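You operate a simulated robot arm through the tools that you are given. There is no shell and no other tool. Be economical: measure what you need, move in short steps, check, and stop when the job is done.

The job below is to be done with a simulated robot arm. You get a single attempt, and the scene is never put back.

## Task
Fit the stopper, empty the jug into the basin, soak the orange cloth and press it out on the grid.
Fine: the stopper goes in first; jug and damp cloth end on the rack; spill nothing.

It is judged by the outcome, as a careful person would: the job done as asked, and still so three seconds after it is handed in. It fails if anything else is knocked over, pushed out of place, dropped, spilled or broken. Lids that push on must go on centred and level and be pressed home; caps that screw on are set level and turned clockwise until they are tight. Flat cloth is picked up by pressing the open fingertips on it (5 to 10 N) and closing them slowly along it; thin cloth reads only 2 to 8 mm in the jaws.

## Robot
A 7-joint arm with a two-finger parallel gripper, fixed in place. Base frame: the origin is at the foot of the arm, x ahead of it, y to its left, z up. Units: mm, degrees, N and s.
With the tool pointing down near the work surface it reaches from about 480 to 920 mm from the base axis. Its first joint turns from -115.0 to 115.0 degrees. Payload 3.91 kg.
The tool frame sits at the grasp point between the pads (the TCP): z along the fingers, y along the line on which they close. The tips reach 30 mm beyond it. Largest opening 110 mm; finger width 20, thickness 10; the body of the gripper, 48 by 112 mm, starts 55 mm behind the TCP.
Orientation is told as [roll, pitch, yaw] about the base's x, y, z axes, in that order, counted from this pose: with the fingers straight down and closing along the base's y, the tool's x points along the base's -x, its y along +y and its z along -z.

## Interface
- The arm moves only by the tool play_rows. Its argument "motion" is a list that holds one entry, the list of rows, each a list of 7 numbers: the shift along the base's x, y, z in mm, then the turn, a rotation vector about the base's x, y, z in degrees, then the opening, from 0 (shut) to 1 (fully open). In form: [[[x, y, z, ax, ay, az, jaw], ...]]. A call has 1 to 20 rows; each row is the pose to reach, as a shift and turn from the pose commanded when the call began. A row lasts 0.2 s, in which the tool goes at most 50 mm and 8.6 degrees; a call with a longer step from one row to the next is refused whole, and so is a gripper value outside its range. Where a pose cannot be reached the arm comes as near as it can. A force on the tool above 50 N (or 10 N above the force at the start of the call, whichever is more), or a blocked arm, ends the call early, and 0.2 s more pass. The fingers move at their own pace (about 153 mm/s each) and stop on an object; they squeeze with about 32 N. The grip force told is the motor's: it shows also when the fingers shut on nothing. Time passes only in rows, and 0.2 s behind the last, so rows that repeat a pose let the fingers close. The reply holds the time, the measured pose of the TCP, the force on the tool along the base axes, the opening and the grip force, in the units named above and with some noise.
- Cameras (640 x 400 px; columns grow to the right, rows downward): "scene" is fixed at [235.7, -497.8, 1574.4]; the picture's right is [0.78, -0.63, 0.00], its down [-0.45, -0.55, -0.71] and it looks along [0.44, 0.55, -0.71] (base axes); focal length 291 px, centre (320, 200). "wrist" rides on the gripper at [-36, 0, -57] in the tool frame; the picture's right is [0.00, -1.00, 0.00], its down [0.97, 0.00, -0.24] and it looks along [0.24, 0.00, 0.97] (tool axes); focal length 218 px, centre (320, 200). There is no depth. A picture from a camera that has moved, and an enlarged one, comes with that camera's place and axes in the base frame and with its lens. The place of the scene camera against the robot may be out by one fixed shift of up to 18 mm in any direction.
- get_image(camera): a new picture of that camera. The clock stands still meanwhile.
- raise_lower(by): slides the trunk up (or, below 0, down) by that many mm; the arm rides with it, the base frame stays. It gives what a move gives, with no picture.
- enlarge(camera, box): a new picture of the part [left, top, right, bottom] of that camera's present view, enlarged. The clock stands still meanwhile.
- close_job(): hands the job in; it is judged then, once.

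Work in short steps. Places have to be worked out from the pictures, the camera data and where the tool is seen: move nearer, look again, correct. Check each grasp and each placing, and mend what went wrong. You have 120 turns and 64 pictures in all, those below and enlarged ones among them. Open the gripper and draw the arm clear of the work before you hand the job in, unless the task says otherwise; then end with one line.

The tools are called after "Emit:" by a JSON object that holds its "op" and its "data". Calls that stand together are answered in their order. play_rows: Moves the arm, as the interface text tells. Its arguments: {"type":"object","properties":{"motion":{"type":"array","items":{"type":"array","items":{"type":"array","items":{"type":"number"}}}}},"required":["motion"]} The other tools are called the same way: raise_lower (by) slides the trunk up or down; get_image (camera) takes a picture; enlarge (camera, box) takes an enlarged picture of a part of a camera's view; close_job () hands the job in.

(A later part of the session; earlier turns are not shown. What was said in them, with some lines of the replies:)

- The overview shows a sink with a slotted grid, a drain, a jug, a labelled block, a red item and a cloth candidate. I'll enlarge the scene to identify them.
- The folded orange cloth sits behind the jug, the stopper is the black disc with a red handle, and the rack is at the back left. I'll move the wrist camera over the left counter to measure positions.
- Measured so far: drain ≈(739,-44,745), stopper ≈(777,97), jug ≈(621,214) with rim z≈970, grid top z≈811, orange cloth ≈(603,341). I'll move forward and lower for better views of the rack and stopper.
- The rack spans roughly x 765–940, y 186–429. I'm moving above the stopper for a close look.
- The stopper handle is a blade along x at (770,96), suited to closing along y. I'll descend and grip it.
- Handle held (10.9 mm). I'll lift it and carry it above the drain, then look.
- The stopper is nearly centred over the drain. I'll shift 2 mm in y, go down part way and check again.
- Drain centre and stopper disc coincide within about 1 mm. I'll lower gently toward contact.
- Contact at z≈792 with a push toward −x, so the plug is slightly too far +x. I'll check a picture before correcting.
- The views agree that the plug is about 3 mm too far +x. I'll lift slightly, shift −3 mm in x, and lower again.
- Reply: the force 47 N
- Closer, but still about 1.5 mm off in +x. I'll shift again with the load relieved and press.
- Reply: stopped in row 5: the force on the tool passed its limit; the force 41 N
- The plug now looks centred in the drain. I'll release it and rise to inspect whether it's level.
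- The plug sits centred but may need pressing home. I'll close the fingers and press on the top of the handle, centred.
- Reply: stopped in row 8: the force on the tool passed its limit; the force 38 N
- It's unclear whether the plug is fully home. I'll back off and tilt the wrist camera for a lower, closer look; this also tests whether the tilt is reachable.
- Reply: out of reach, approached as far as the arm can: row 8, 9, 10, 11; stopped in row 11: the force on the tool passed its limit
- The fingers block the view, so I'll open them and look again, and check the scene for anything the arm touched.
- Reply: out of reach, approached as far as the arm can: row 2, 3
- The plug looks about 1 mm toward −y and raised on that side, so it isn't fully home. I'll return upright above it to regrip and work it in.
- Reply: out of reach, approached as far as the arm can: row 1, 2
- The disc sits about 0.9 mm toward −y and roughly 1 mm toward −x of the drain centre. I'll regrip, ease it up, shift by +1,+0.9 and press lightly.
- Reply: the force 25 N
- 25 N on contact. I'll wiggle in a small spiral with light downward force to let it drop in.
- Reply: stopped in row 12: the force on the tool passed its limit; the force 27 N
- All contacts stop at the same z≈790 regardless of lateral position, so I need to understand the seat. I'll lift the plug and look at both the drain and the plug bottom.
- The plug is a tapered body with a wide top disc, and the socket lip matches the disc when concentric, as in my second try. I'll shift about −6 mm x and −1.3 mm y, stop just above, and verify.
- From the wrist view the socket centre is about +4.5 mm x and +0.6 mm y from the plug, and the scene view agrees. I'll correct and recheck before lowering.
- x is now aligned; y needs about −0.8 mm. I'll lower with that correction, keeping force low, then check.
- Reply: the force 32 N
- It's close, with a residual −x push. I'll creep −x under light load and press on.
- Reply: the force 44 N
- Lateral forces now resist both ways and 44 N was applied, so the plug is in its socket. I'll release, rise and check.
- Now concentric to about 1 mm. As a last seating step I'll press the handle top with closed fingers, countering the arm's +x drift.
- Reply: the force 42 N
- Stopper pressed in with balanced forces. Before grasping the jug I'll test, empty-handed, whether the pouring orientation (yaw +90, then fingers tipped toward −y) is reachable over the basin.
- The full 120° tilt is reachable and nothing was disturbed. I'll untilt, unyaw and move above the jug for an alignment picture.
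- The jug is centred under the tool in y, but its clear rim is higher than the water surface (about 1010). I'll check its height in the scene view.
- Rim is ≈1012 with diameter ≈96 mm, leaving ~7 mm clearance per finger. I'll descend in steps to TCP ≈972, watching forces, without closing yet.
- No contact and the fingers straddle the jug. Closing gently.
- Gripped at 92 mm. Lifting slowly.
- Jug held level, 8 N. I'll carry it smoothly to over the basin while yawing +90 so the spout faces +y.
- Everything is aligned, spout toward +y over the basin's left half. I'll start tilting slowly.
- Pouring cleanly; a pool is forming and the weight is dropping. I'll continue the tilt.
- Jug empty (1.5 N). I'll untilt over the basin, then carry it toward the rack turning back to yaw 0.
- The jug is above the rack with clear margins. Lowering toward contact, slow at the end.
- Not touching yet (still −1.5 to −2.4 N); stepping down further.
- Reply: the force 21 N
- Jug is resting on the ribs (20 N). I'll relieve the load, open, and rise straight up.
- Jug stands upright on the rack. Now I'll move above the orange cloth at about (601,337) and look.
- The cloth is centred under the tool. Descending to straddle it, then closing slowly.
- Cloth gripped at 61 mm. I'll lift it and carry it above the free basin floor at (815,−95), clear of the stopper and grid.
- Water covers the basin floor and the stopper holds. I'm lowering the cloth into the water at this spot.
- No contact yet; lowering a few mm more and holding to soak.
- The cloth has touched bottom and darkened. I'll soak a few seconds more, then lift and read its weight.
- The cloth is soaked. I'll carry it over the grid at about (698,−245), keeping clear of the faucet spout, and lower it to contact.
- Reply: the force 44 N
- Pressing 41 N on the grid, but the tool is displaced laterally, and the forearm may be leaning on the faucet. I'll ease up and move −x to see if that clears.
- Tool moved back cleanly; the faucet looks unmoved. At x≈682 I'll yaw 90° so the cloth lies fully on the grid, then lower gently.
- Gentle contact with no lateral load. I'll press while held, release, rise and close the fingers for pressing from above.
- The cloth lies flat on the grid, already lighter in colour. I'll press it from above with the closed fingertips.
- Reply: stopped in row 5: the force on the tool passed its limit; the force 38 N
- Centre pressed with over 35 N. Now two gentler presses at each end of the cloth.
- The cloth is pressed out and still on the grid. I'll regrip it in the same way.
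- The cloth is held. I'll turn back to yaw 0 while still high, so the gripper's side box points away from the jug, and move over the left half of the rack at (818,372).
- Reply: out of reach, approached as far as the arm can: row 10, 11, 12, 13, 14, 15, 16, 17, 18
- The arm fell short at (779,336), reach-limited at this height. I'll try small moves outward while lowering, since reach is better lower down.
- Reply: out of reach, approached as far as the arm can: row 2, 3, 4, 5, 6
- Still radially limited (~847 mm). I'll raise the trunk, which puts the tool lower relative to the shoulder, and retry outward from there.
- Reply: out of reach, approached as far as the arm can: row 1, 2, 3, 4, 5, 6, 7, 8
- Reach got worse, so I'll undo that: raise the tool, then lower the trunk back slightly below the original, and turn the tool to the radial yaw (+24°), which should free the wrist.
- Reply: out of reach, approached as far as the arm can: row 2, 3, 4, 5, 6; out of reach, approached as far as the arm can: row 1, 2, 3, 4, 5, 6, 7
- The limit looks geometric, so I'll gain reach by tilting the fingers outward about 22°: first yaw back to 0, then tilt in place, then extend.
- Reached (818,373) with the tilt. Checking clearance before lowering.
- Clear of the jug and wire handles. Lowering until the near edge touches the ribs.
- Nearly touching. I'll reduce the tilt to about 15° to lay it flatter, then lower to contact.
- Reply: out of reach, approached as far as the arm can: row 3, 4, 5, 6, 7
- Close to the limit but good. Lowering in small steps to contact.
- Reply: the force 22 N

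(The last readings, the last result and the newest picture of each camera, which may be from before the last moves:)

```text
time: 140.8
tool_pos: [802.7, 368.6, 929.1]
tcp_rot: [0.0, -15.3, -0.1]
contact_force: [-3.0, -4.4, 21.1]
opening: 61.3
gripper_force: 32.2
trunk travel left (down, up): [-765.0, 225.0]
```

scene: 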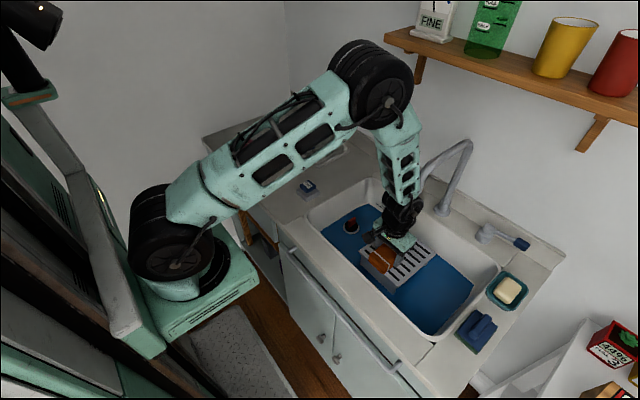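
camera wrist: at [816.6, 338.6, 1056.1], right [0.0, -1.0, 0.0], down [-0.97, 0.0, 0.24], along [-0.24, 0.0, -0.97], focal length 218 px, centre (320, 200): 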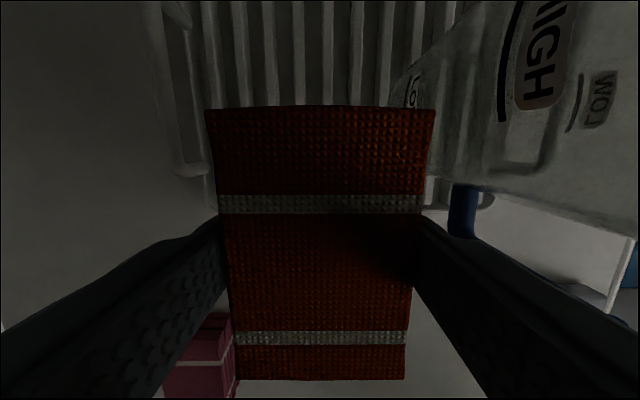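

Touching (21 N). Relieve, open the fingers and withdraw along the tool axis.

Emit:
{"op": "play_rows", "data": {"motion": [[[0, 0, 1.5, 0, 0, 0, 0.3], [0, 0, 1.5, 0, 0, 0, 0.6], [0, 0, 1.5, 0, 0, 0, 0.68], [0, 0, 1.5, 0, 0, 0, 0.68], [-5, 0, 20, 0, 0, 0, 0.68], [-13, 0, 50, 0, 0, 0, 0.68], [-25, 0, 90, 0, 0, 0, 0.68], [-36, 0, 130, 0, 0, 0, 0.68], [-60, 0, 150, 0, 0, 0, 0.68], [-90, 0, 160, 0, 0, 0, 0.68], [-90, 0, 160, 0, 0, 0, 0.68]]]}}

Emit:
{"op": "enlarge", "data": {"camera": "scene", "box": [230, 70, 390, 170]}}

```text
time: 143.2
tool_pos: [710.0, 370.2, 1084.1]
tcp_rot: [-0.1, -15.0, -0.3]
contact_force: [0.6, -0.1, -1.0]
opening: 74.9
gripper_force: 0.1
trunk travel left (down, up): [-765.0, 225.0]
```

```text
4.00 times, centred on (310, 120) of scene
camera zoom: at [235.7, -497.8, 1574.4], right [0.78, -0.63, 0.0], down [-0.45, -0.55, -0.71], along [0.44, 0.55, -0.71], focal length 1164 px, centre (360, 520)
```

zoom: 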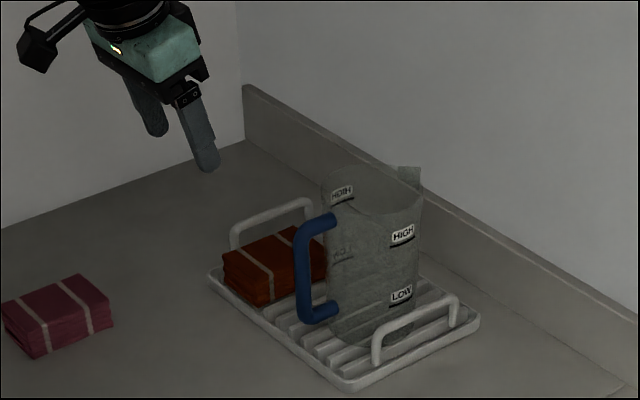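

Cloth and jug both sit on the rack. I'll draw the arm back upright and take a last look at the whole scene.

Emit:
{"op": "play_rows", "data": {"motion": [[[-20, -15, 20, 0, 5, 0, 1], [-45, -40, 40, 0, 10, 0, 1], [-75, -70, 60, 0, 15, 0, 1], [-110, -100, 80, 0, 15, 0, 1], [-140, -130, 100, 0, 15, 0, 1], [-140, -150, 110, 0, 15, 0, 1], [-140, -150, 110, 0, 15, 0, 1]]]}}

Emit:
{"op": "get_image", "data": {"camera": "scene"}}

Emit:
{"op": "enlarge", "data": {"camera": "scene", "box": [310, 180, 470, 280]}}

```text
refused: row 4 steps farther than a row can; nothing moved
```

```text
2 pictures are left
```

scene: 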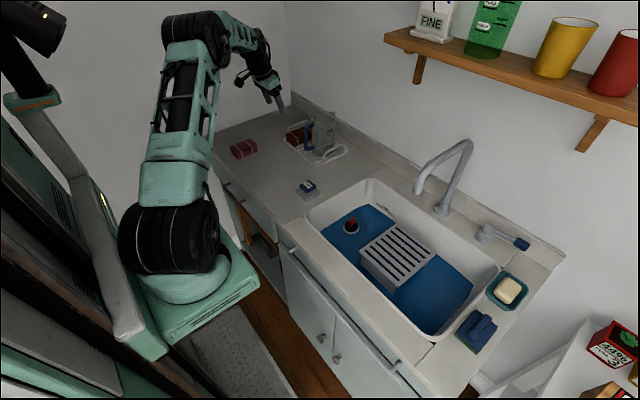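

```text
4.00 times, centred on (390, 230) of scene
camera zoom: at [235.7, -497.8, 1574.4], right [0.78, -0.63, 0.0], down [-0.45, -0.55, -0.71], along [0.44, 0.55, -0.71], focal length 1164 px, centre (40, 80)
```

zoom: 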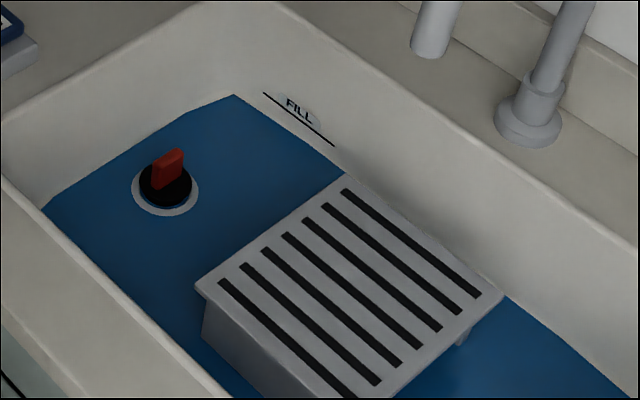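

All is in place: the water is held, stopper seated, grid and faucet unmoved. The retreat was refused for a too-large step, so I'll repeat it in smaller steps.

Emit:
{"op": "play_rows", "data": {"motion": [[[-15, -12, 15, 0, 5, 0, 1], [-35, -30, 30, 0, 10, 0, 1], [-60, -50, 45, 0, 15, 0, 1], [-85, -75, 60, 0, 15, 0, 1], [-110, -100, 75, 0, 15, 0, 1], [-130, -125, 85, 0, 15, 0, 1], [-140, -145, 90, 0, 15, 0, 1], [-140, -145, 90, 0, 15, 0, 1]]]}}

```text
time: 145.0
tool_pos: [572.6, 219.4, 1174.1]
tcp_rot: [-0.3, 0.0, -0.1]
contact_force: [0.0, -1.0, 0.1]
opening: 110.0
gripper_force: 0.0
trunk travel left (down, up): [-765.0, 225.0]
```

The arm is clear and the gripper is open, so I'm handing the job in.

Emit:
{"op": "close_job", "data": {}}

```text
The job is handed in.
```

I fitted the stopper first and emptied the jug into the basin, then soaked the orange cloth and pressed it out on the grid; the jug and damp cloth are on the rack with no spills seen, though the forearm may have brushed the faucet, which looked unmoved.
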